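You operate a simulated robot arm through the tools that you are given. There is no shell and no other tool. Be economical: measure what you need, move in short steps, check, and stop when the job is done.

Carry out the task below with a simulated robot arm. There is one attempt and no reset: what you move stays moved.

TASK
Put things in order on the breakfast bar. At the end: the green ghee pot is in the blue bowl; the beige shortbread from the breakfast bar stands where the clear small glass stood; the green mint tea bag stands where the beige shortbread stood; the clear small glass stands where the green ghee pot stood; whatever was shut is shut again. Leave all else as you found it, and nothing knocked over.

The check looks at the end state, three seconds after you hand in, the way a careful person would. Anything else that was tipped, shoved, dropped, spilled or broken makes it a failure.

THE ROBOT
A 6-joint arm with a two-finger parallel gripper, fixed in place. Base frame: the origin is at the foot of the arm, x ahead of it, y to its left, z up; the work surface is at about z = 0. Readings come in m, degrees, newtons and seconds.
With the tool pointing down near the work surface it reaches from about 0.18 to 0.46 m from the base axis. Its first joint turns from -70.0 to 70.0 degrees. Payload 1.9 kg.
The tool frame sits at the grasp point between the pads (the TCP): z along the fingers, y along the line on which they close. The tips reach 0.023 m beyond it. The gripper opens to 0.094 m. The fingers are 0.038 m wide and 0.01 m thick; the gripper's body (0.054 by 0.096 m) begins 0.039 m behind the TCP.
Orientation is that of the tool frame in the base frame, as a unit quaternion [w, x, y, z]. With the fingers straight down and closing along the base's y, the tool's x points along the base's -x, its y along +y and its z along -z.

THE INTERFACE
- The arm moves only by the tool step_arm. Its argument "rows" is a list of rows, each a list of 2 entries, a list of its own where there are three numbers: the shift along the base's x, y, z in units of 30 mm (1.0 is 30 mm), then the turn, a rotation vector about the base's x, y, z in units of 6 degrees (1.0 is 6 degrees). In form: [[[x, y, z], [rx, ry, rz]], ...]. A call has 1 to 10 rows; each row shifts and turns the commanded pose from where the row before left it. "claw" is the gripper command, from -1 (shut) to 1 (fully open), values between in proportion, set as the call begins (left out, the last holds). A call with a number of a shift or a turn outside -1 to 1 is refused whole. A row lasts 0.2 s, in which the tool goes at most 0.05 m and 8.6 degrees; a call with a longer step from one row to the next is refused whole, and so is a gripper value outside its range. A pose out of reach is approached as far as the arm can. The call stops where the force on the tool passes 40 N (or 10 N more than at its start, if that is more) or the arm is blocked; 0.2 s more then pass. The fingers move at their own pace (about 0.108 m/s each) and stop on an object; they squeeze with about 40 N. The grip force told is the motor's: it shows also when the fingers shut on nothing. Time passes only in rows, and 0.2 s behind the last, so rows that do not move let the fingers close. The reply holds the time, the measured pose of the TCP, the force on the tool along the base axes, the opening and the grip force, in the units named above and with some noise.
- Cameras (640 x 400 px; columns grow to the right, rows downward): "scene" is fixed at [0.0442, 0.3, 0.4316]; the picture's right is [-0.87, -0.50, 0.00], its down [-0.24, 0.42, -0.87] and it looks along [0.43, -0.76, -0.49] (base axes); focal length 246 px, centre (320, 200). "wrist" rides on the gripper at [-0.039, 0, -0.044] in the tool frame; the picture's right is [0.00, -1.00, 0.00], its down [0.97, 0.00, -0.24] and it looks along [0.24, 0.00, 0.97] (tool axes); focal length 218 px, centre (320, 200). There is no depth. A picture from a camera that has moved, and an enlarged one, comes with that camera's place and axes in the base frame and with its lens.
- snapshot(camera): a new picture of that camera. It takes no simulated time.
- inspect(camera, box): a new picture of the part [left, top, right, bottom] of that camera's present view, enlarged. It takes no simulated time.
- close_job(): hands the job in; it is judged then, once.

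Work in short steps. Places have to be worked out from the pictures, the camera data and where the tool is seen: move nearer, look again, correct. Check each grasp and each placing, and mend what went wrong. You have 120 turns and 84 pictures in all, those below and enlarged ones among them. Open the gripper and draw the arm clear of the work before you hand the job in, unless the task says otherwise; then end with one line.

The tools are called after ">>>" as name(argument=value, ...) on one line, values as JSON. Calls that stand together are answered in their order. step_arm: Moves the arm, as the interface text tells. Its arguments: {"type":"object","properties":{"rows":{"type":"array","items":{"type":"array"}},"claw":{"type":"number"}},"required":["rows"]} The other tools are called the same way: snapshot (camera) takes a picture; inspect (camera, box) takes an enlarged picture of a part of a camera's view; close_job () hands the job in.

At the start:

```text
t: 0.0
position: [0.327, 0.0476, 0.3348]
tool_rot: [0.0, 0.001, 1.0, 0.001]
contact_force: [-0.6, -0.2, 0.3]
width: 0.0938
finger_force: 0.1
```

scene: 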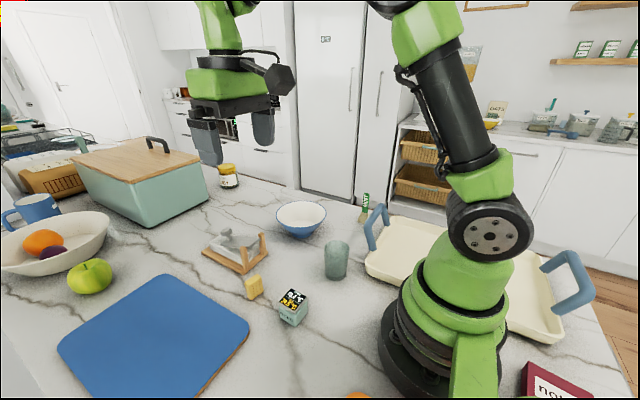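
wrist: 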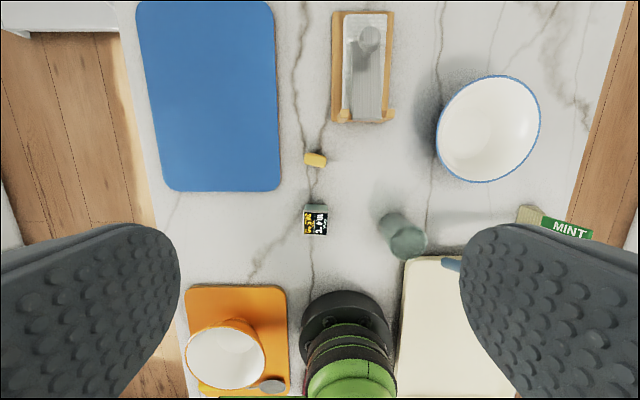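

I'll enlarge the main parts of both views to identify the objects.

>>> inspect(camera="scene", box=[180, 180, 400, 330])

>>> inspect(camera="wrist", box=[280, 0, 600, 270])

>>> inspect(camera="scene", box=[0, 120, 260, 300])

```text
2.67 times, centred on (290, 255) of scene
camera zoom: at [0.0442, 0.3, 0.4316], right [-0.87, -0.5, 0.0], down [-0.24, 0.42, -0.87], along [0.43, -0.76, -0.49], focal length 656 px, centre (400, 53)
```

zoom: 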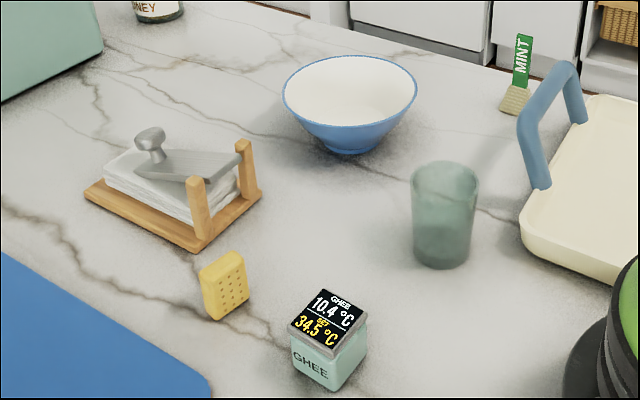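

```text
1.48 times, centred on (440, 135) of wrist
camera zoom: at [0.3657, 0.0468, 0.3781], right [0.0, -1.0, 0.0], down [-0.97, 0.0, 0.24], along [-0.24, 0.0, -0.97], focal length 323 px, centre (142, 296)
```

zoom: 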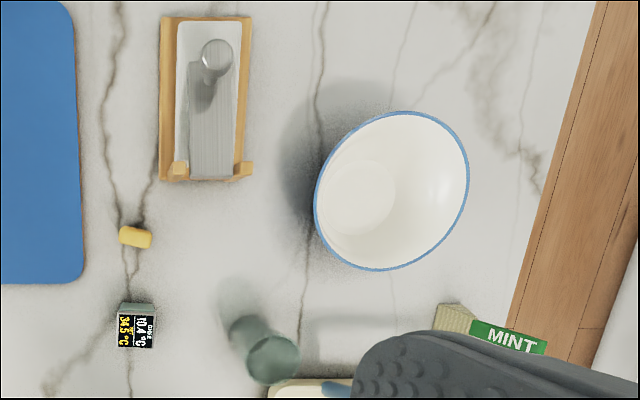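

```text
2.22 times, centred on (130, 210) of scene
camera zoom: at [0.0442, 0.3, 0.4316], right [-0.87, -0.5, 0.0], down [-0.24, 0.42, -0.87], along [0.43, -0.76, -0.49], focal length 547 px, centre (742, 178)
```

zoom: 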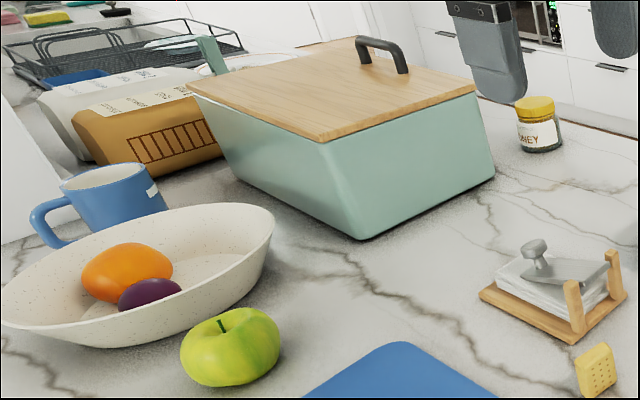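

The ghee pot is the small cube at about (0.242, 0.053). The shortbread is at (0.344, 0.053), the glass at (0.22, -0.081), the bowl at about (0.38, -0.18) and the mint bag at about (0.243, -0.33). I'll descend above the ghee pot for a closer look.

>>> step_arm(rows=[[[-0.4, 0.02, -0.88], [0, 0, 0]], [[-0.4, 0.02, -0.88], [0, 0, 0]], [[-0.4, 0.02, -0.88], [0, 0, 0]], [[-0.4, 0.02, -0.88], [0, 0, 0]], [[-0.4, 0.02, -0.88], [0, 0, 0]], [[-0.4, 0.02, -0.88], [0, 0, 0]], [[-0.4, 0.02, -0.88], [0, 0, 0]]], claw=1)

>>> snapshot(camera="wrist")

```text
t: 1.6
position: [0.2413, 0.0504, 0.1507]
tool_rot: [0.0, 0.0, 1.0, 0.001]
contact_force: [-0.2, 0.8, -1.1]
width: 0.0941
finger_force: 0.0
```

```text
78 pictures are left
camera wrist: at [0.2803, 0.0505, 0.1952], right [0.0, -1.0, 0.0], down [-0.97, 0.0, 0.24], along [-0.24, 0.0, -0.97], focal length 218 px, centre (320, 200)
```

wrist: 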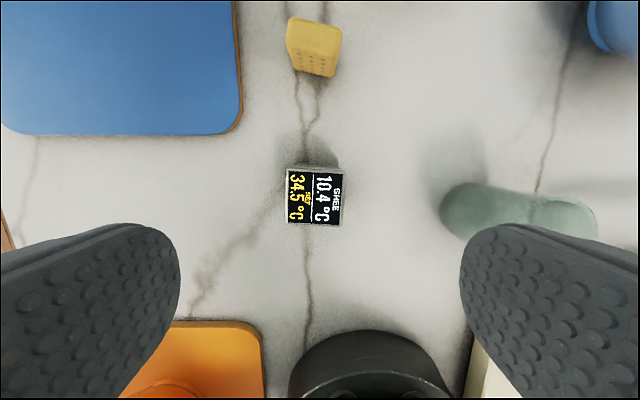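

The pot sits at about (0.243, 0.054), is 0.04 wide and is turned about -4°. I'll align with it and descend.

>>> step_arm(rows=[[[0.05, 0.12, -0.8], [0, 0, -0.65]], [[0, 0, -0.82], [0, 0, 0]], [[0, 0, -0.82], [0, 0, 0]], [[0, 0, -0.82], [0, 0, 0]], [[0, 0, -0.78], [0, 0, 0]]])

>>> step_arm(rows=[[[0, 0, 0], [0, 0, 0]], [[0, 0, 0], [0, 0, 0]], [[0, 0, 0], [0, 0, 0]]], claw=-1)

>>> snapshot(camera="scene")

```text
t: 2.8
position: [0.2444, 0.0545, 0.028]
tool_rot: [0.001, 0.034, 0.999, 0.0]
contact_force: [0.8, 0.5, -0.3]
width: 0.0938
finger_force: 0.1
```

```text
t: 3.6
position: [0.2457, 0.0559, 0.0285]
tool_rot: [-0.001, 0.035, 0.999, 0.0]
contact_force: [1.4, 0.1, -0.6]
width: 0.042
finger_force: 39.8
```

```text
77 pictures are left
```

scene: 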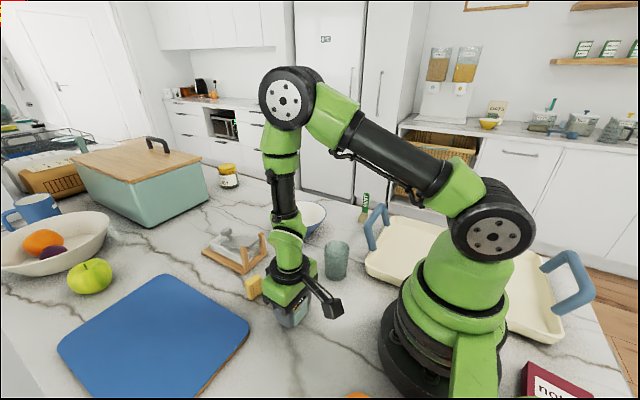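

The pot is gripped at a width of 0.042. I'll lift it and move partway toward the bowl to look.

>>> step_arm(rows=[[[0, 0, 1], [0, 0, 0]], [[0, 0, 1], [0, 0, 0]], [[0, 0, 1], [0, 0, 0]], [[0, 0, 1], [0, 0, 0]], [[0, 0, 1], [0, 0, 0]], [[0, -1, 0.3], [0, 0, 0]], [[0.5, -1, 0], [0, 0, 0]], [[0.9, -1, 0], [0, 0, 0]], [[1, -1, 0], [0, 0, 0]], [[0.6, -1, 0], [0, 0, 0]]])

>>> snapshot(camera="wrist")

>>> snapshot(camera="scene")

```text
t: 5.8
position: [0.335, -0.095, 0.1865]
tool_rot: [0.0, 0.035, 0.999, 0.001]
contact_force: [0.4, -0.4, -1.3]
width: 0.0416
finger_force: 40.5
```

```text
76 pictures are left
camera wrist: at [0.3734, -0.0978, 0.2312], right [-0.07, -1.0, 0.0], down [-0.97, 0.07, 0.24], along [-0.24, 0.02, -0.97], focal length 218 px, centre (320, 200)
```

wrist: 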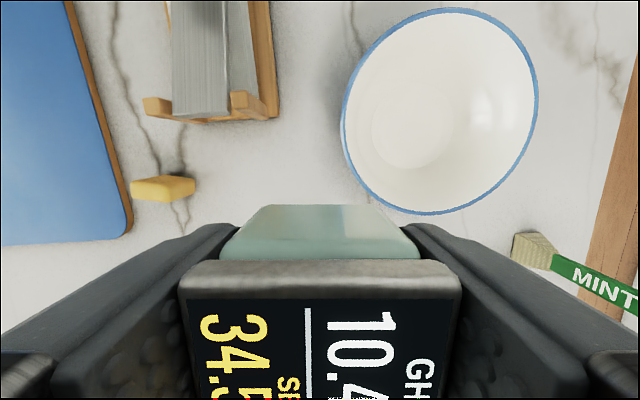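

```text
75 pictures are left
```

scene: 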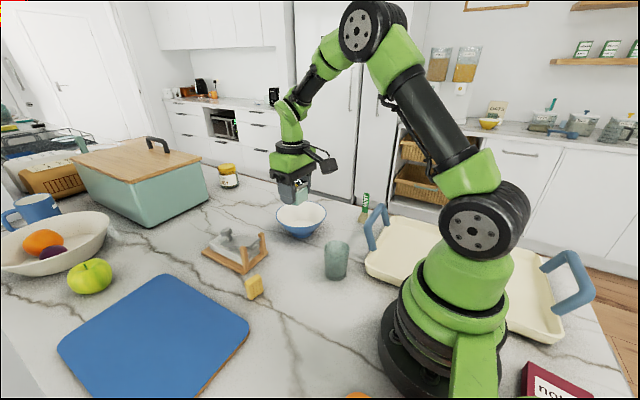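

The bowl floor centre is at about (0.382, -0.188). I'll move above it and lower.

>>> step_arm(rows=[[[0.4, -0.78, 0], [0, 0, 0]], [[0.4, -0.78, 0], [0, 0, 0]], [[0.4, -0.78, 0], [0, 0, 0]], [[0.4, -0.78, 0], [0, 0, 0]], [[0, 0, -0.8], [0, 0, 0]], [[0, 0, -0.8], [0, 0, 0]], [[0, 0, -0.8], [0, 0, 0]]])

>>> snapshot(camera="wrist")

>>> inspect(camera="scene", box=[240, 130, 380, 260])

```text
t: 7.4
position: [0.3834, -0.1883, 0.1126]
tool_rot: [0.0, 0.034, 0.999, 0.0]
contact_force: [0.4, 0.3, -1.8]
width: 0.0416
finger_force: 39.9
```

```text
74 pictures are left
camera wrist: at [0.4207, -0.1918, 0.1572], right [-0.07, -1.0, 0.0], down [-0.97, 0.07, 0.24], along [-0.24, 0.02, -0.97], focal length 218 px, centre (320, 200)
```

wrist: 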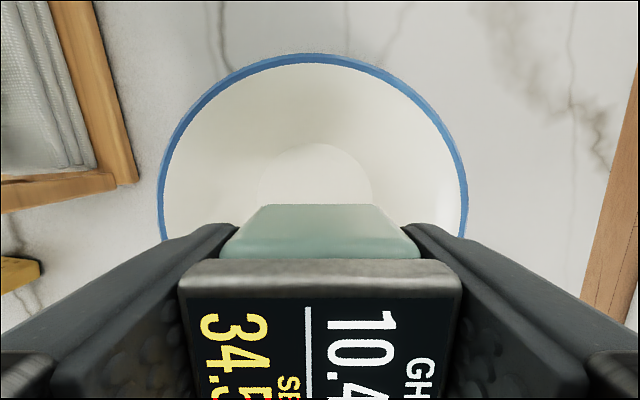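

```text
3.08 times, centred on (310, 195) of scene
camera zoom: at [0.0442, 0.3, 0.4316], right [-0.87, -0.5, 0.0], down [-0.24, 0.42, -0.87], along [0.43, -0.76, -0.49], focal length 757 px, centre (351, 215)
```

zoom: 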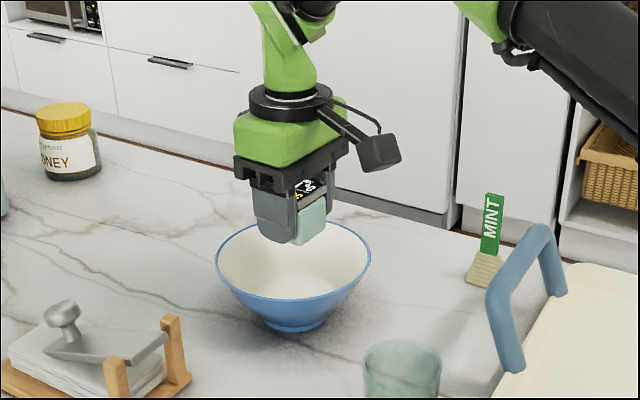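

The tool is nearly centred over the bowl floor (0.386, -0.186). I'll make a slight shift and lower gently.

>>> step_arm(rows=[[[0.1, 0.06, -0.6], [0, 0, 0]], [[0, 0, -0.6], [0, 0, 0]], [[0, 0, -0.5], [0, 0, 0]], [[0, 0, -0.3], [0, 0, 0]], [[0, 0, -0.2], [0, 0, 0]]])

>>> inspect(camera="scene", box=[240, 150, 370, 260])

```text
t: 8.6
position: [0.3855, -0.1874, 0.0494]
tool_rot: [0.0, 0.033, 0.999, 0.0]
contact_force: [0.3, -0.1, -1.5]
width: 0.0417
finger_force: 39.7
```

```text
3.64 times, centred on (305, 205) of scene
camera zoom: at [0.0442, 0.3, 0.4316], right [-0.87, -0.5, 0.0], down [-0.24, 0.42, -0.87], along [0.43, -0.76, -0.49], focal length 895 px, centre (374, 182)
```

zoom: 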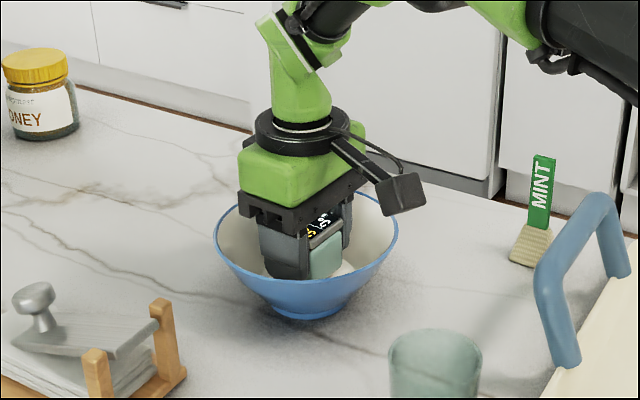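

Still no contact. I'll go down in 3 mm steps and watch the force.

>>> step_arm(rows=[[[0, 0, -0.1], [0, 0, 0]], [[0, 0, -0.1], [0, 0, 0]]])

>>> step_arm(rows=[[[0, 0, -0.1], [0, 0, 0]]])

>>> step_arm(rows=[[[0, 0, -0.05], [0, 0, 0]]])

```text
t: 9.2
position: [0.3864, -0.1871, 0.0435]
tool_rot: [0.0, 0.035, 0.999, 0.0]
contact_force: [0.9, -0.1, -2.1]
width: 0.0417
finger_force: 39.7
```

```text
t: 9.6
position: [0.3867, -0.1862, 0.0402]
tool_rot: [0.001, 0.034, 0.999, -0.001]
contact_force: [-7.1, 3.7, 18.5]
width: 0.0418
finger_force: 39.7
```

```text
t: 10.0
position: [0.3882, -0.1874, 0.041]
tool_rot: [0.003, 0.036, 0.999, 0.001]
contact_force: [-3.2, 2.9, 5.5]
width: 0.042
finger_force: 39.9
stopped in row 1: the force on the tool passed its limit (the readings are from after the stop); the commanded pose is now the measured one
```

The pot is touching the bowl floor, so I'll open slightly and back off upward.

>>> step_arm(rows=[[[0, 0, 0], [0, 0, 0]], [[0, 0, 0], [0, 0, 0]]], claw=0.15)

>>> snapshot(camera="wrist")

```text
t: 10.6
position: [0.3864, -0.1876, 0.0406]
tool_rot: [0.002, 0.036, 0.999, 0.0]
contact_force: [-5.5, 3.5, 11.0]
width: 0.0464
finger_force: 0.1
```

```text
71 pictures are left
camera wrist: at [0.4252, -0.1903, 0.0849], right [-0.07, -1.0, 0.0], down [-0.97, 0.07, 0.24], along [-0.24, 0.02, -0.97], focal length 218 px, centre (320, 200)
```

wrist: 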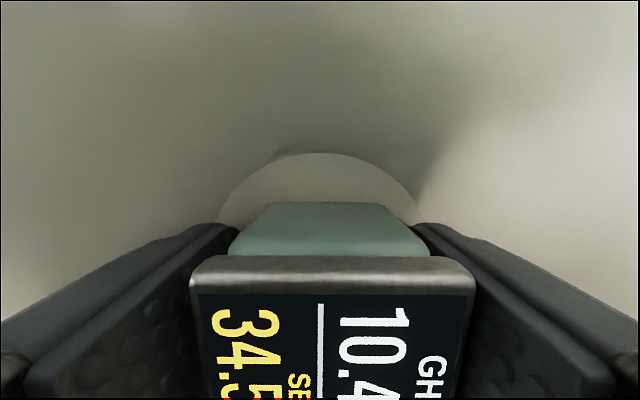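

The fingers are probably touching the bowl walls. I'll raise gently.

>>> step_arm(rows=[[[0, 0, 0.1], [0, 0, 0]], [[0, 0, 0.2], [0, 0, 0]]])

>>> snapshot(camera="wrist")

```text
t: 11.2
position: [0.3863, -0.1874, 0.0502]
tool_rot: [0.002, 0.035, 0.999, 0.0]
contact_force: [0.2, -0.1, -0.2]
width: 0.0542
finger_force: 0.0
```

```text
70 pictures are left
camera wrist: at [0.425, -0.1899, 0.0938], right [-0.07, -1.0, 0.0], down [-0.97, 0.07, 0.24], along [-0.24, 0.02, -0.97], focal length 218 px, centre (320, 200)
```

wrist: 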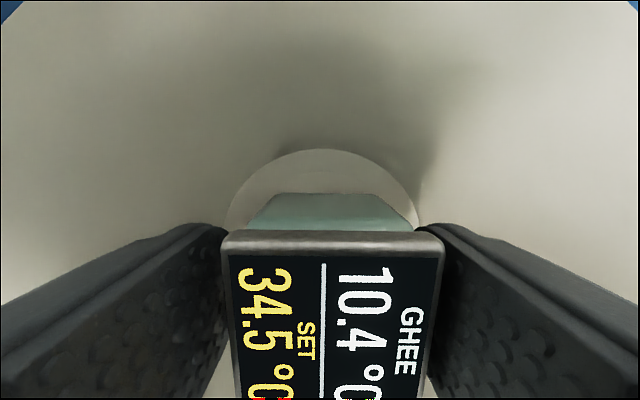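

The pot is released and the tool is clear. I'll raise and then check the bowl.

>>> step_arm(rows=[[[0, 0, 0.7], [0, 0, 0]], [[0, 0, 1], [0, 0, 0]], [[0, 0, 1], [0, 0, 0]], [[0, 0, 1], [0, 0, 0]], [[0, 0, 0.8], [0, 0, 0]]])

>>> snapshot(camera="wrist")

>>> snapshot(camera="scene")

```text
t: 12.4
position: [0.3848, -0.1872, 0.185]
tool_rot: [0.002, 0.036, 0.999, 0.0]
contact_force: [0.1, -0.1, -0.6]
width: 0.0544
finger_force: 0.2
```

```text
69 pictures are left
camera wrist: at [0.4235, -0.1912, 0.2284], right [-0.07, -1.0, 0.0], down [-0.97, 0.07, 0.24], along [-0.24, 0.02, -0.97], focal length 218 px, centre (320, 200)
```

wrist: 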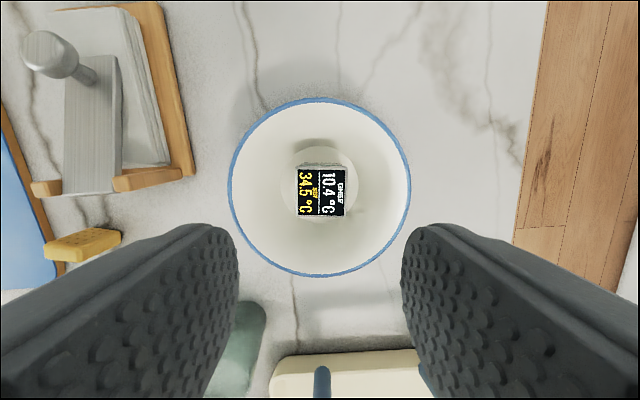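

```text
68 pictures are left
```

scene: 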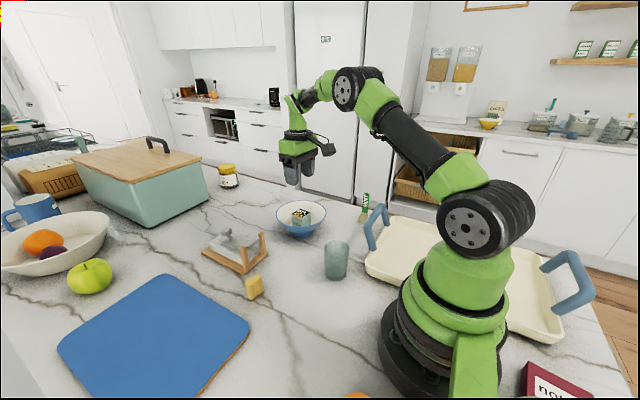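

The ghee pot is standing in the bowl. Next I'll move above the glass to look.

>>> step_arm(rows=[[[-0.9, 0.58, 0], [0, 0, 0.6]], [[-0.9, 0.58, 0], [0, 0, 0]], [[-0.9, 0.58, 0], [0, 0, 0]], [[-0.9, 0.58, 0], [0, 0, 0]], [[-0.9, 0.58, 0], [0, 0, 0]], [[-0.95, 0.56, 0], [0, 0, 0]]], claw=1)

>>> snapshot(camera="wrist")

>>> inspect(camera="scene", box=[280, 190, 440, 320])

```text
t: 13.8
position: [0.2262, -0.083, 0.1864]
tool_rot: [0.002, 0.005, 1.0, 0.0]
contact_force: [-0.3, 0.2, -0.3]
width: 0.094
finger_force: 0.1
```

```text
67 pictures are left
camera wrist: at [0.2623, -0.084, 0.2296], right [-0.01, -1.0, 0.0], down [-0.97, 0.01, 0.24], along [-0.24, 0.0, -0.97], focal length 218 px, centre (320, 200)
```

wrist: 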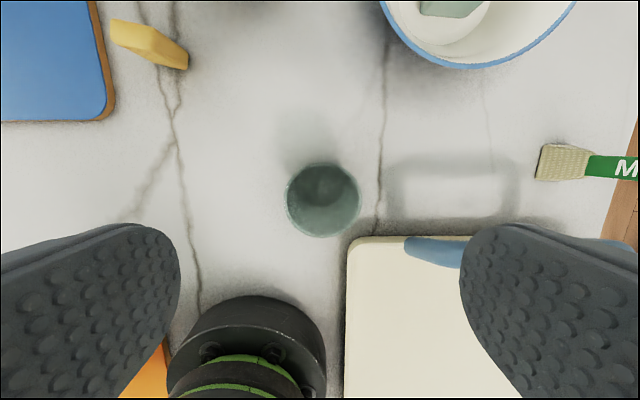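

```text
3.08 times, centred on (360, 255) of scene
camera zoom: at [0.0442, 0.3, 0.4316], right [-0.87, -0.5, 0.0], down [-0.24, 0.42, -0.87], along [0.43, -0.76, -0.49], focal length 757 px, centre (197, 31)
```

zoom: 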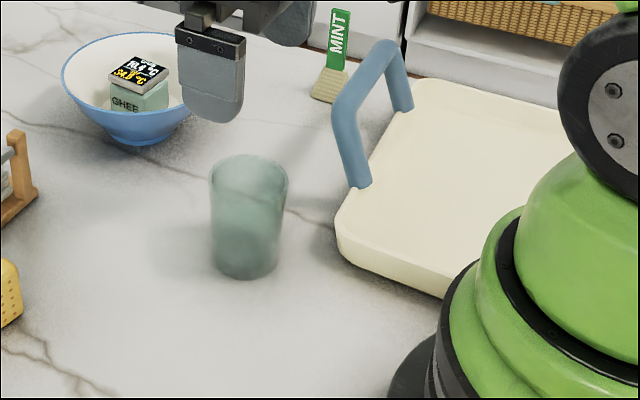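

The glass centre is at about (0.220, -0.0865), with the tray handle nearby at y < -0.147. I'll turn the gripper +30° so the finger stays clear, narrow the opening a bit and come down to just above.

>>> step_arm(rows=[[[-0.2, -0.1, 0], [0, 0, 1]], [[0, 0, -0.4], [0, 0, 1]], [[0, 0, -0.6], [0, 0, 1]], [[0, 0, -0.6], [0, 0, 1]], [[0, 0, -0.6], [0, 0, 1]], [[0, 0, 0], [0, 0, 0]]], claw=0.8)

>>> snapshot(camera="wrist")

>>> inspect(camera="scene", box=[280, 190, 440, 320])

```text
t: 15.2
position: [0.2179, -0.0864, 0.1183]
tool_rot: [0.002, -0.255, 0.967, 0.001]
contact_force: [0.4, 0.7, -0.2]
width: 0.0846
finger_force: 0.0
```

```text
65 pictures are left
camera wrist: at [0.2512, -0.0669, 0.1624], right [0.49, -0.87, 0.0], down [-0.84, -0.48, 0.24], along [-0.21, -0.12, -0.97], focal length 218 px, centre (320, 200)
```

wrist: 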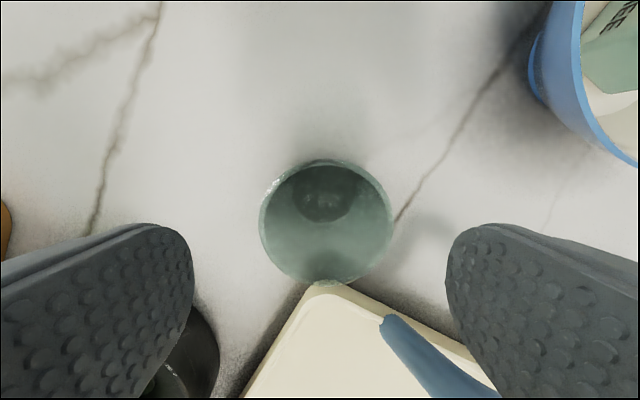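

```text
3.08 times, centred on (360, 255) of scene
camera zoom: at [0.0442, 0.3, 0.4316], right [-0.87, -0.5, 0.0], down [-0.24, 0.42, -0.87], along [0.43, -0.76, -0.49], focal length 757 px, centre (197, 31)
```

zoom: 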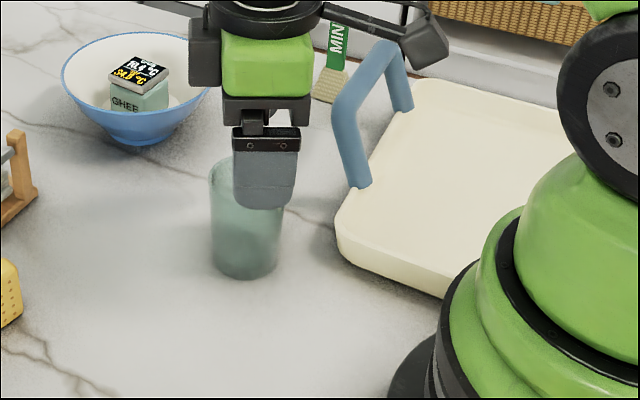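

The glass centre refines to (0.2235, -0.085), with the rim at about 0.077. I'll correct, descend to z of about 0.055 and close.

>>> step_arm(rows=[[[0.18, 0.05, 0], [0, 0, 0]], [[0, 0, -0.7], [0, 0, 0]], [[0, 0, -0.7], [0, 0, 0]], [[0, 0, -0.7], [0, 0, 0]], [[0, 0, 0], [0, 0, 0]]])

>>> snapshot(camera="wrist")

```text
t: 16.4
position: [0.2222, -0.0846, 0.0555]
tool_rot: [0.001, -0.254, 0.967, 0.0]
contact_force: [-0.4, 0.2, 0.4]
width: 0.0842
finger_force: 0.0
```

```text
63 pictures are left
camera wrist: at [0.2559, -0.0658, 0.0993], right [0.49, -0.87, 0.0], down [-0.84, -0.48, 0.24], along [-0.21, -0.12, -0.97], focal length 218 px, centre (320, 200)
```

wrist: 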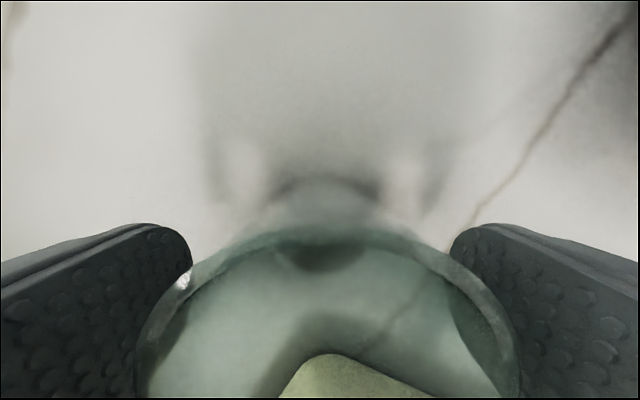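

The glass is between the fingers, so I'll close.

>>> step_arm(rows=[[[0, 0, 0], [0, 0, 0]], [[0, 0, 0], [0, 0, 0]], [[0, 0, 0], [0, 0, 0]]], claw=-1)

>>> step_arm(rows=[[[0, 0, 0.3], [0, 0, 0]], [[0, 0, 0.3], [0, 0, 0]]])

>>> inspect(camera="scene", box=[280, 190, 440, 320])

```text
t: 17.2
position: [0.222, -0.0839, 0.0556]
tool_rot: [0.001, -0.254, 0.967, 0.001]
contact_force: [1.1, -0.3, 0.7]
width: 0.0558
finger_force: 39.7
```

```text
t: 17.8
position: [0.2232, -0.0843, 0.0738]
tool_rot: [0.001, -0.255, 0.967, 0.001]
contact_force: [0.0, -0.5, -2.0]
width: 0.0561
finger_force: 39.6
```

```text
3.08 times, centred on (360, 255) of scene
camera zoom: at [0.0442, 0.3, 0.4316], right [-0.87, -0.5, 0.0], down [-0.24, 0.42, -0.87], along [0.43, -0.76, -0.49], focal length 757 px, centre (197, 31)
```

zoom: 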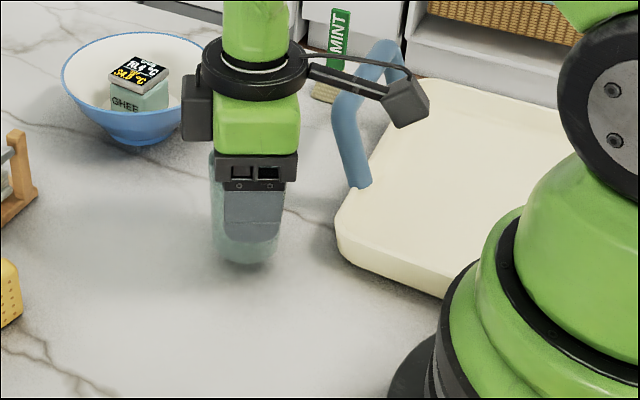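

The glass is lifted. I'll carry it to the ghee spot (0.2435, 0.0545).

>>> step_arm(rows=[[[0, 0, 0.8], [0, 0, 0]], [[0, 0, 0.5], [0, 0, 0]], [[0.13, 0.92, 0], [0, 0, 0]], [[0.13, 0.92, 0], [0, 0, 0]], [[0.13, 0.92, 0], [0, 0, 0]], [[0.13, 0.92, 0], [0, 0, 0]], [[0.13, 0.92, 0], [0, 0, 0]], [[0, 0, -0.7], [0, 0, 0]], [[0, 0, -0.6], [0, 0, 0]], [[0, 0, -0.2], [0, 0, 0]]])

>>> snapshot(camera="scene")

```text
t: 20.0
position: [0.2418, 0.0538, 0.0681]
tool_rot: [0.002, -0.255, 0.967, 0.0]
contact_force: [-0.1, 0.0, -2.4]
width: 0.0558
finger_force: 40.2
```

```text
61 pictures are left
```

scene: 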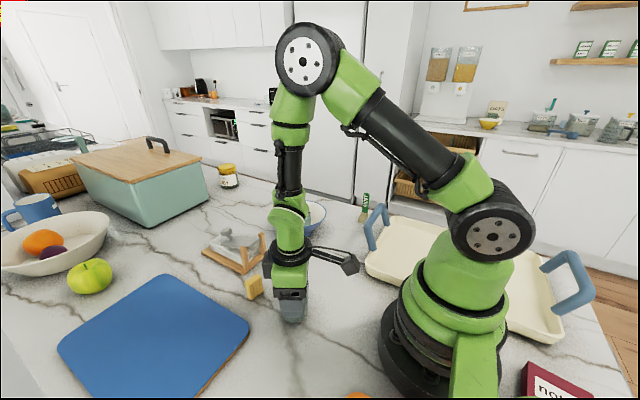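

I'll lower the last 12 mm gently.

>>> step_arm(rows=[[[0.04, 0.02, -0.2], [0, 0, 0]], [[0, 0, -0.1], [0, 0, 0]], [[0, 0, -0.07], [0, 0, 0]]])

>>> step_arm(rows=[[[0, 0, -0.04], [0, 0, 0]]])

```text
t: 20.8
position: [0.2448, 0.0536, 0.0556]
tool_rot: [0.003, -0.254, 0.967, 0.001]
contact_force: [-0.3, 0.0, -1.7]
width: 0.0561
finger_force: 39.8
```

```text
t: 21.2
position: [0.2446, 0.0538, 0.0567]
tool_rot: [0.003, -0.254, 0.967, 0.001]
contact_force: [0.4, -4.2, 18.4]
width: 0.0556
finger_force: 40.1
```

There is contact with the surface. I'll open to release and rise.

>>> step_arm(rows=[[[0, 0, 0.03], [0, 0, 0]], [[0, 0, 0], [0, 0, 0]], [[0, 0, 0], [0, 0, 0]]], claw=0.7)

>>> step_arm(rows=[[[0, 0, 0.5], [0, 0, 0]], [[0, 0, 1], [0, 0, 0]], [[0, 0, 1], [0, 0, 0]], [[0, 0, 1], [0, 0, 0]]])

>>> snapshot(camera="wrist")

>>> snapshot(camera="scene")

```text
t: 22.0
position: [0.245, 0.0527, 0.0555]
tool_rot: [0.001, -0.255, 0.967, 0.001]
contact_force: [1.1, -0.5, 0.8]
width: 0.0799
finger_force: 0.2
```

```text
t: 23.0
position: [0.2439, 0.0541, 0.1618]
tool_rot: [0.002, -0.254, 0.967, 0.001]
contact_force: [0.1, 0.7, -0.2]
width: 0.0799
finger_force: 0.0
```

```text
60 pictures are left
camera wrist: at [0.2776, 0.073, 0.2059], right [0.49, -0.87, 0.0], down [-0.85, -0.48, 0.24], along [-0.21, -0.12, -0.97], focal length 218 px, centre (320, 200)
```

wrist: 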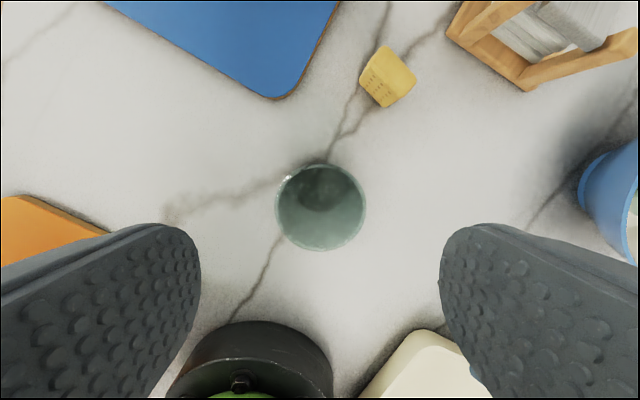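

```text
59 pictures are left
```

scene: 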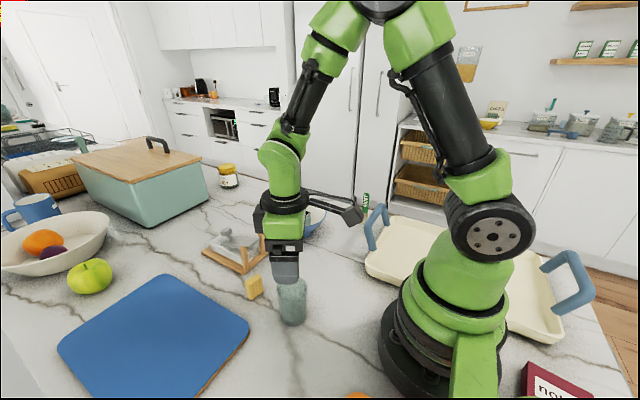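

The glass now stands at (0.243, 0.053). I'll move up and over the shortbread and turn back to the standard orientation.

>>> step_arm(rows=[[[0.6, 0, 0.2], [0, 0, -1]], [[0.6, 0, 0.2], [0, 0, -1]], [[0.6, 0, 0], [0, 0, -1]], [[0.6, 0, 0], [0, 0, -1]], [[0.6, 0, 0], [0, 0, -1]], [[0.33, 0, 0], [0, 0, 0]], [[0, 0, 0], [0, 0, 0]]])

>>> snapshot(camera="wrist")

>>> inspect(camera="scene", box=[190, 200, 320, 330])

```text
t: 24.6
position: [0.345, 0.0542, 0.1715]
tool_rot: [0.002, 0.005, 1.0, 0.0]
contact_force: [0.1, 0.3, 0.0]
width: 0.0797
finger_force: 0.1
```

```text
58 pictures are left
camera wrist: at [0.3825, 0.0524, 0.2162], right [-0.01, -1.0, 0.0], down [-0.97, 0.01, 0.24], along [-0.24, 0.0, -0.97], focal length 218 px, centre (320, 200)
```

wrist: 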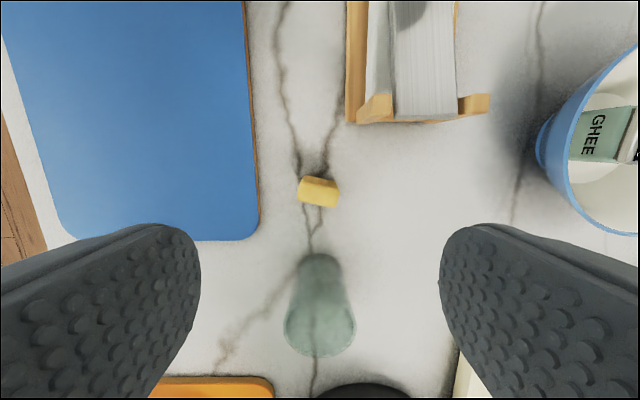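

```text
3.08 times, centred on (255, 265) of scene
camera zoom: at [0.0442, 0.3, 0.4316], right [-0.87, -0.5, 0.0], down [-0.24, 0.42, -0.87], along [0.43, -0.76, -0.49], focal length 757 px, centre (520, 0)
```

zoom: 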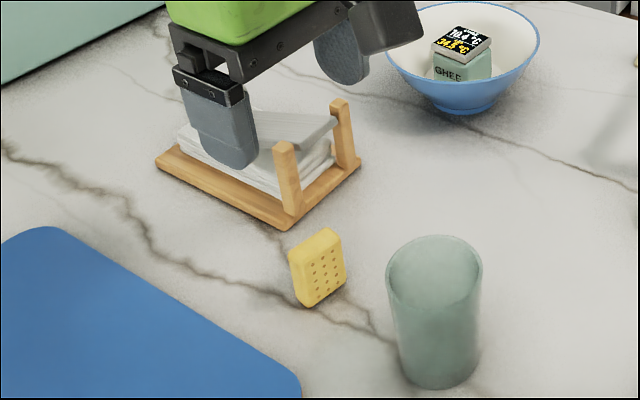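

>>> inspect(camera="wrist", box=[280, 150, 360, 230])

```text
5.00 times, centred on (320, 190) of wrist
camera zoom: at [0.3825, 0.0524, 0.2162], right [-0.01, -1.0, 0.0], down [-0.97, 0.01, 0.24], along [-0.24, 0.0, -0.97], focal length 1091 px, centre (320, 250)
```

zoom: 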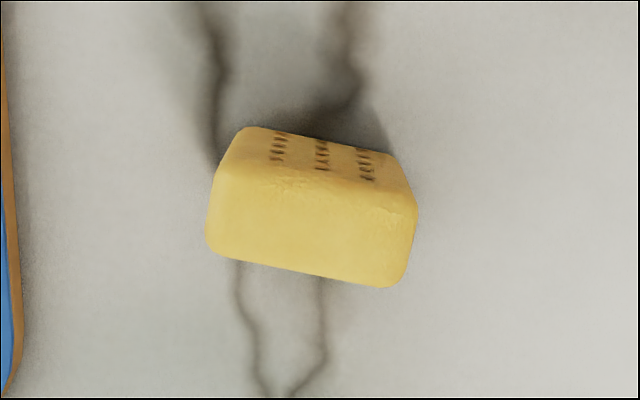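

The shortbread is about 31 x 14 mm and 43 mm tall, centred at about (0.342, 0.052), with a yaw of about -11°. I'll align with it and descend.

>>> step_arm(rows=[[[-0.1, -0.06, -0.7], [0, 0, -1]], [[0, 0, -0.9], [0, 0, -0.9]], [[0, 0, -0.9], [0, 0, 0]], [[0, 0, 0], [0, 0, 0]]])

>>> snapshot(camera="wrist")

```text
t: 25.6
position: [0.3401, 0.0521, 0.097]
tool_rot: [0.002, 0.104, 0.995, 0.001]
contact_force: [-0.3, -0.1, -0.4]
width: 0.0799
finger_force: 0.1
```

```text
55 pictures are left
camera wrist: at [0.3781, 0.0436, 0.1408], right [-0.21, -0.98, 0.0], down [-0.95, 0.2, 0.24], along [-0.23, 0.05, -0.97], focal length 218 px, centre (320, 200)
```

wrist: 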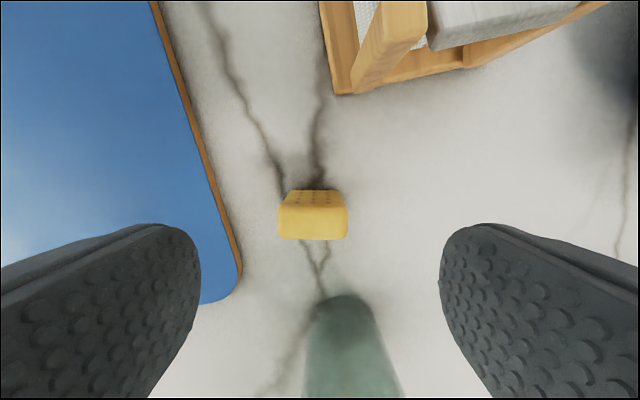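

It's aligned. I'll make a small correction to (0.344, 0.0535), descend to z = 0.03 and grip.

>>> step_arm(rows=[[[0.13, 0.05, -0.4], [0, 0, 0]], [[0, 0, -0.9], [0, 0, 0]], [[0, 0, -0.9], [0, 0, 0]], [[0, 0, 0], [0, 0, 0]]])

>>> step_arm(rows=[[[0, 0, 0], [0, 0, 0]], [[0, 0, 0], [0, 0, 0]], [[0, 0, 0], [0, 0, 0]]], claw=-1)

>>> step_arm(rows=[[[0, 0, 0.5], [0, 0, 0]], [[0, 0, 1], [0, 0, 0]], [[0, 0, 1], [0, 0, 0]], [[0, 0, 1], [0, 0, 0]], [[0, 0, 1], [0, 0, 0]]])

>>> snapshot(camera="wrist")

>>> inspect(camera="scene", box=[180, 100, 340, 330])

```text
t: 26.6
position: [0.344, 0.0544, 0.0315]
tool_rot: [0.002, 0.104, 0.995, 0.0]
contact_force: [-0.5, 0.1, -0.1]
width: 0.08
finger_force: 0.1
```

```text
t: 27.4
position: [0.3437, 0.0526, 0.0318]
tool_rot: [0.001, 0.104, 0.995, -0.001]
contact_force: [0.0, -0.7, 1.0]
width: 0.0326
finger_force: 40.2
```

```text
t: 28.6
position: [0.3449, 0.0524, 0.1668]
tool_rot: [0.002, 0.103, 0.995, -0.001]
contact_force: [0.7, 0.0, 0.1]
width: 0.033
finger_force: 39.7
```

```text
54 pictures are left
camera wrist: at [0.382, 0.0449, 0.211], right [-0.2, -0.98, 0.0], down [-0.95, 0.2, 0.24], along [-0.23, 0.05, -0.97], focal length 218 px, centre (320, 200)
```

wrist: 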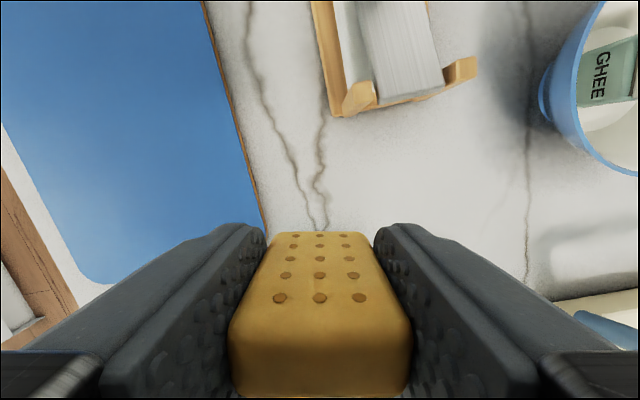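

```text
1.74 times, centred on (260, 215) of scene
camera zoom: at [0.0442, 0.3, 0.4316], right [-0.87, -0.5, 0.0], down [-0.24, 0.42, -0.87], along [0.43, -0.76, -0.49], focal length 428 px, centre (424, 174)
```

zoom: 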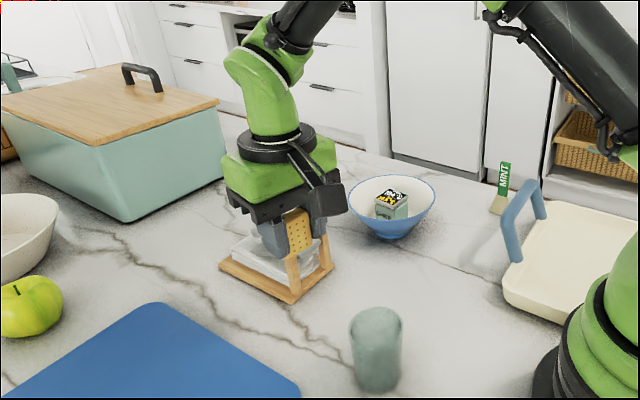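

The shortbread is held squarely. I'll carry it to above the glass spot (0.2235, -0.085), rotating back to 0°.

>>> step_arm(rows=[[[-0.67, -0.76, 0], [0, 0, 0.95]], [[-0.67, -0.76, 0], [0, 0, 0.95]], [[-0.67, -0.76, 0], [0, 0, 0]], [[-0.67, -0.76, 0], [0, 0, 0]], [[-0.67, -0.76, 0], [0, 0, 0]], [[-0.68, -0.78, 0], [0, 0, 0]], [[0, 0, -1], [0, 0, 0]], [[0, 0, -1], [0, 0, 0]], [[0, 0, -1], [0, 0, 0]], [[0, 0, 0], [0, 0, 0]]])

>>> inspect(camera="scene", box=[280, 190, 440, 320])

>>> snapshot(camera="wrist")

```text
t: 30.8
position: [0.224, -0.0831, 0.0791]
tool_rot: [0.001, 0.004, 1.0, -0.001]
contact_force: [-0.8, 0.1, -0.1]
width: 0.0328
finger_force: 40.4
```

```text
3.08 times, centred on (360, 255) of scene
camera zoom: at [0.0442, 0.3, 0.4316], right [-0.87, -0.5, 0.0], down [-0.24, 0.42, -0.87], along [0.43, -0.76, -0.49], focal length 757 px, centre (197, 31)
```

zoom: 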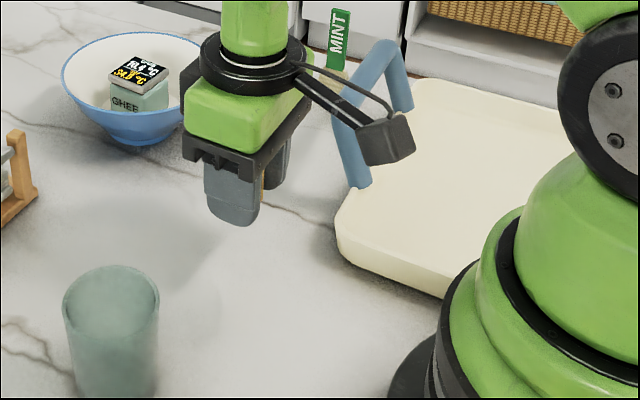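

```text
51 pictures are left
camera wrist: at [0.2618, -0.0842, 0.122], right [-0.01, -1.0, 0.0], down [-0.97, 0.01, 0.24], along [-0.24, 0.0, -0.97], focal length 218 px, centre (320, 200)
```

wrist: 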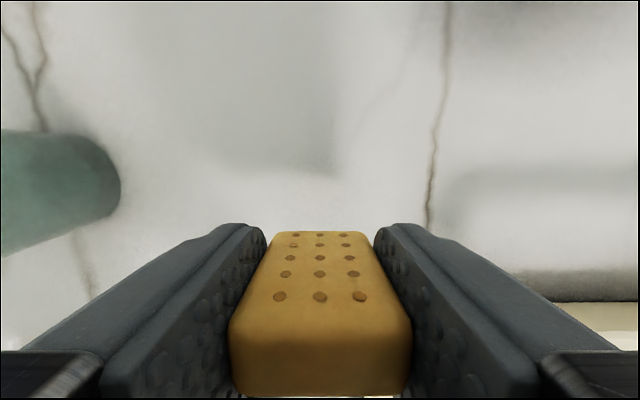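

It's clear of the tray. I'll lower to just above the surface and then touch down.

>>> step_arm(rows=[[[0, -0.05, -0.6], [0, 0, 0]], [[0, 0, -0.6], [0, 0, 0]], [[0, 0, -0.25], [0, 0, 0]], [[0, 0, 0], [0, 0, 0]]])

>>> step_arm(rows=[[[0, 0, -0.06], [0, 0, 0]], [[0, 0, 0], [0, 0, 0]]])

```text
t: 31.8
position: [0.2231, -0.0845, 0.033]
tool_rot: [0.002, 0.004, 1.0, 0.0]
contact_force: [0.4, 1.4, 0.0]
width: 0.0331
finger_force: 39.5
```

```text
t: 32.4
position: [0.2234, -0.085, 0.0339]
tool_rot: [0.001, 0.004, 1.0, 0.001]
contact_force: [0.7, -0.4, 0.5]
width: 0.0331
finger_force: 40.0
```

No contact yet, so I'll take 1–2 mm more.

>>> step_arm(rows=[[[0, 0, -0.05], [0, 0, 0]], [[0, 0, 0], [0, 0, 0]]])

>>> step_arm(rows=[[[0, 0, -0.03], [0, 0, 0]], [[0, 0, 0], [0, 0, 0]]])

```text
t: 33.0
position: [0.2235, -0.083, 0.0308]
tool_rot: [0.001, 0.004, 1.0, 0.0]
contact_force: [-1.1, -0.1, 0.3]
width: 0.0327
finger_force: 39.7
```

```text
t: 33.6
position: [0.2243, -0.0844, 0.0307]
tool_rot: [0.002, 0.004, 1.0, 0.0]
contact_force: [-2.1, 1.5, 32.7]
width: 0.0332
finger_force: 40.1
```

It's on the surface (32 N), so I'll ease up 0.5 mm and then open moderately.

>>> step_arm(rows=[[[0, 0, 0.02], [0, 0, 0]], [[0, 0, 0], [0, 0, 0]]])

>>> step_arm(rows=[[[0, 0, 0], [0, 0, 0]], [[0, 0, 0], [0, 0, 0]]], claw=0.3)

>>> step_arm(rows=[[[0, 0, 0.3], [0, 0, 0]], [[0, 0, 0.7], [0, 0, 0]], [[0, 0, 1], [0, 0, 0]], [[0, 0, 1], [0, 0, 0]], [[0, 0, 1], [0, 0, 0]], [[0, 0, 1], [0, 0, 0]]])

>>> snapshot(camera="wrist")

>>> inspect(camera="scene", box=[240, 180, 440, 320])

```text
t: 34.2
position: [0.2244, -0.0856, 0.03]
tool_rot: [0.002, 0.004, 1.0, 0.0]
contact_force: [3.9, 4.6, 17.9]
width: 0.033
finger_force: 39.7
```

```text
t: 34.8
position: [0.2232, -0.0861, 0.0301]
tool_rot: [0.001, 0.004, 1.0, 0.0]
contact_force: [-0.4, 0.5, 0.2]
width: 0.0611
finger_force: 0.1
```

```text
t: 36.2
position: [0.2236, -0.0872, 0.1804]
tool_rot: [0.002, 0.004, 1.0, 0.0]
contact_force: [-0.6, 1.0, -0.6]
width: 0.061
finger_force: 0.0
```

```text
50 pictures are left
camera wrist: at [0.2618, -0.0876, 0.2239], right [-0.01, -1.0, 0.0], down [-0.97, 0.01, 0.24], along [-0.24, 0.0, -0.97], focal length 218 px, centre (320, 200)
```

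wrist: 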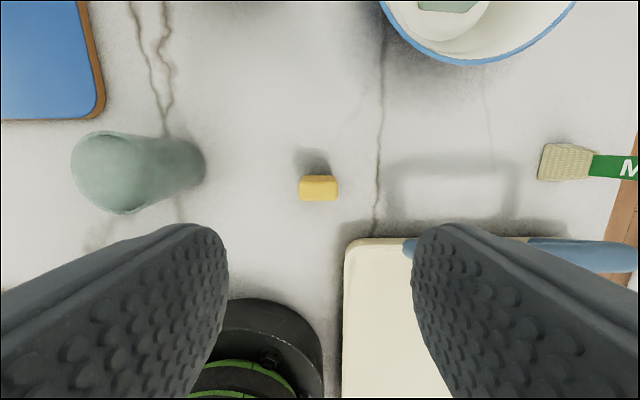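

```text
2.86 times, centred on (340, 250) of scene
camera zoom: at [0.0442, 0.3, 0.4316], right [-0.87, -0.5, 0.0], down [-0.24, 0.42, -0.87], along [0.43, -0.76, -0.49], focal length 703 px, centre (263, 57)
```

zoom: 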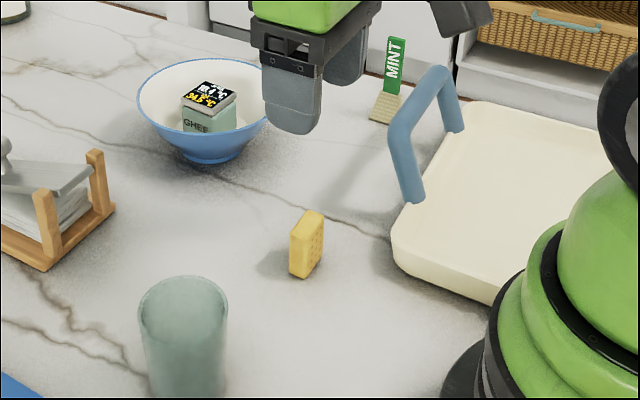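

The shortbread is standing at the glass spot. Now I'll move toward the mint tea bag at a safe height to look.

>>> step_arm(rows=[[[0.1, -0.95, 0.3], [0, 0, 0]], [[0.1, -0.95, 0.3], [0, 0, 0]], [[0.1, -0.95, 0.3], [0, 0, 0]], [[0.1, -0.95, 0], [0, 0, 0]], [[0.1, -0.95, 0], [0, 0, 0]], [[0.1, -0.95, 0], [0, 0, 0]], [[0.1, -0.95, 0], [0, 0, 0]], [[0, 0, 0], [0, 0, 0]]], claw=0.5)

>>> snapshot(camera="wrist")

>>> inspect(camera="scene", box=[330, 170, 430, 250])

```text
t: 38.0
position: [0.2442, -0.2851, 0.2089]
tool_rot: [0.002, 0.004, 1.0, 0.001]
contact_force: [-0.6, -0.2, -0.5]
width: 0.0704
finger_force: 0.0
```

```text
48 pictures are left
camera wrist: at [0.2819, -0.2856, 0.2518], right [-0.01, -1.0, 0.0], down [-0.97, 0.01, 0.24], along [-0.24, 0.0, -0.97], focal length 218 px, centre (320, 200)
```

wrist: 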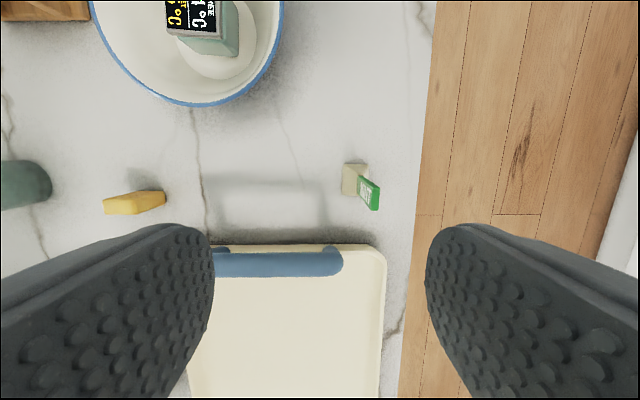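

```text
5.00 times, centred on (380, 210) of scene
camera zoom: at [0.0442, 0.3, 0.4316], right [-0.87, -0.5, 0.0], down [-0.24, 0.42, -0.87], along [0.43, -0.76, -0.49], focal length 1230 px, centre (20, 150)
```

zoom: 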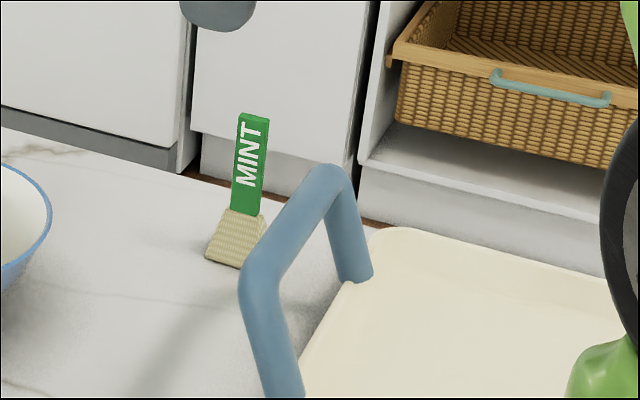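

>>> inspect(camera="wrist", box=[310, 140, 420, 250])

```text
3.64 times, centred on (365, 195) of wrist
camera zoom: at [0.2819, -0.2856, 0.2518], right [-0.01, -1.0, 0.0], down [-0.97, 0.01, 0.24], along [-0.24, 0.0, -0.97], focal length 794 px, centre (156, 218)
```

zoom: 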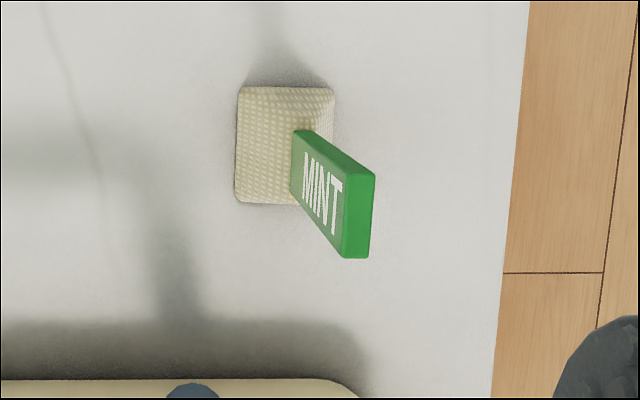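

The bag stands at (0.243, -0.327), with the tag vertical up to z of about 0.092 and thin along y. I'll move above it with a moderate opening.

>>> step_arm(rows=[[[0, -0.7, 0], [0, 0, -0.5]], [[-0.05, -0.7, -0.3], [0, 0, 0]], [[0, 0, -0.9], [0, 0, 0]], [[0, 0, -0.8], [0, 0, 0]], [[0, 0, 0], [0, 0, 0]]])

>>> snapshot(camera="wrist")

>>> inspect(camera="scene", box=[330, 150, 430, 230])

```text
t: 39.2
position: [0.2428, -0.3272, 0.1477]
tool_rot: [0.002, 0.03, 1.0, 0.0]
contact_force: [1.4, 0.6, 0.2]
width: 0.0705
finger_force: 0.2
```

```text
45 pictures are left
camera wrist: at [0.2817, -0.3289, 0.1917], right [-0.06, -1.0, 0.0], down [-0.97, 0.06, 0.24], along [-0.24, 0.01, -0.97], focal length 218 px, centre (320, 200)
```

wrist: 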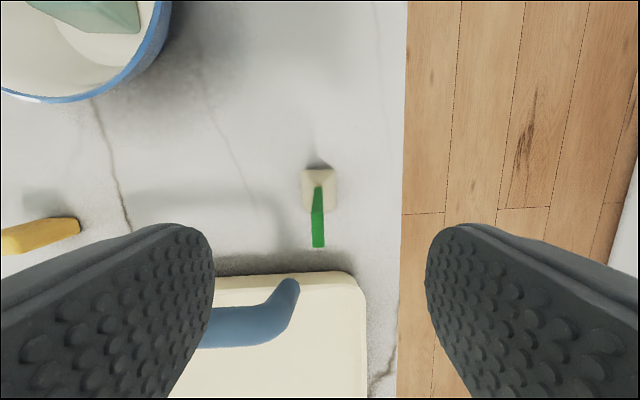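

```text
5.00 times, centred on (380, 190) of scene
camera zoom: at [0.0442, 0.3, 0.4316], right [-0.87, -0.5, 0.0], down [-0.24, 0.42, -0.87], along [0.43, -0.76, -0.49], focal length 1230 px, centre (20, 250)
```

zoom: 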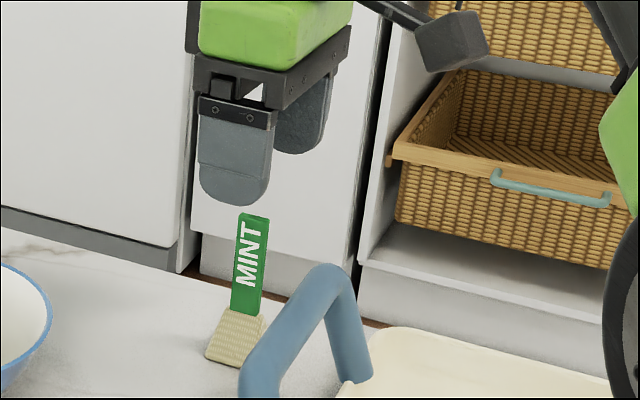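

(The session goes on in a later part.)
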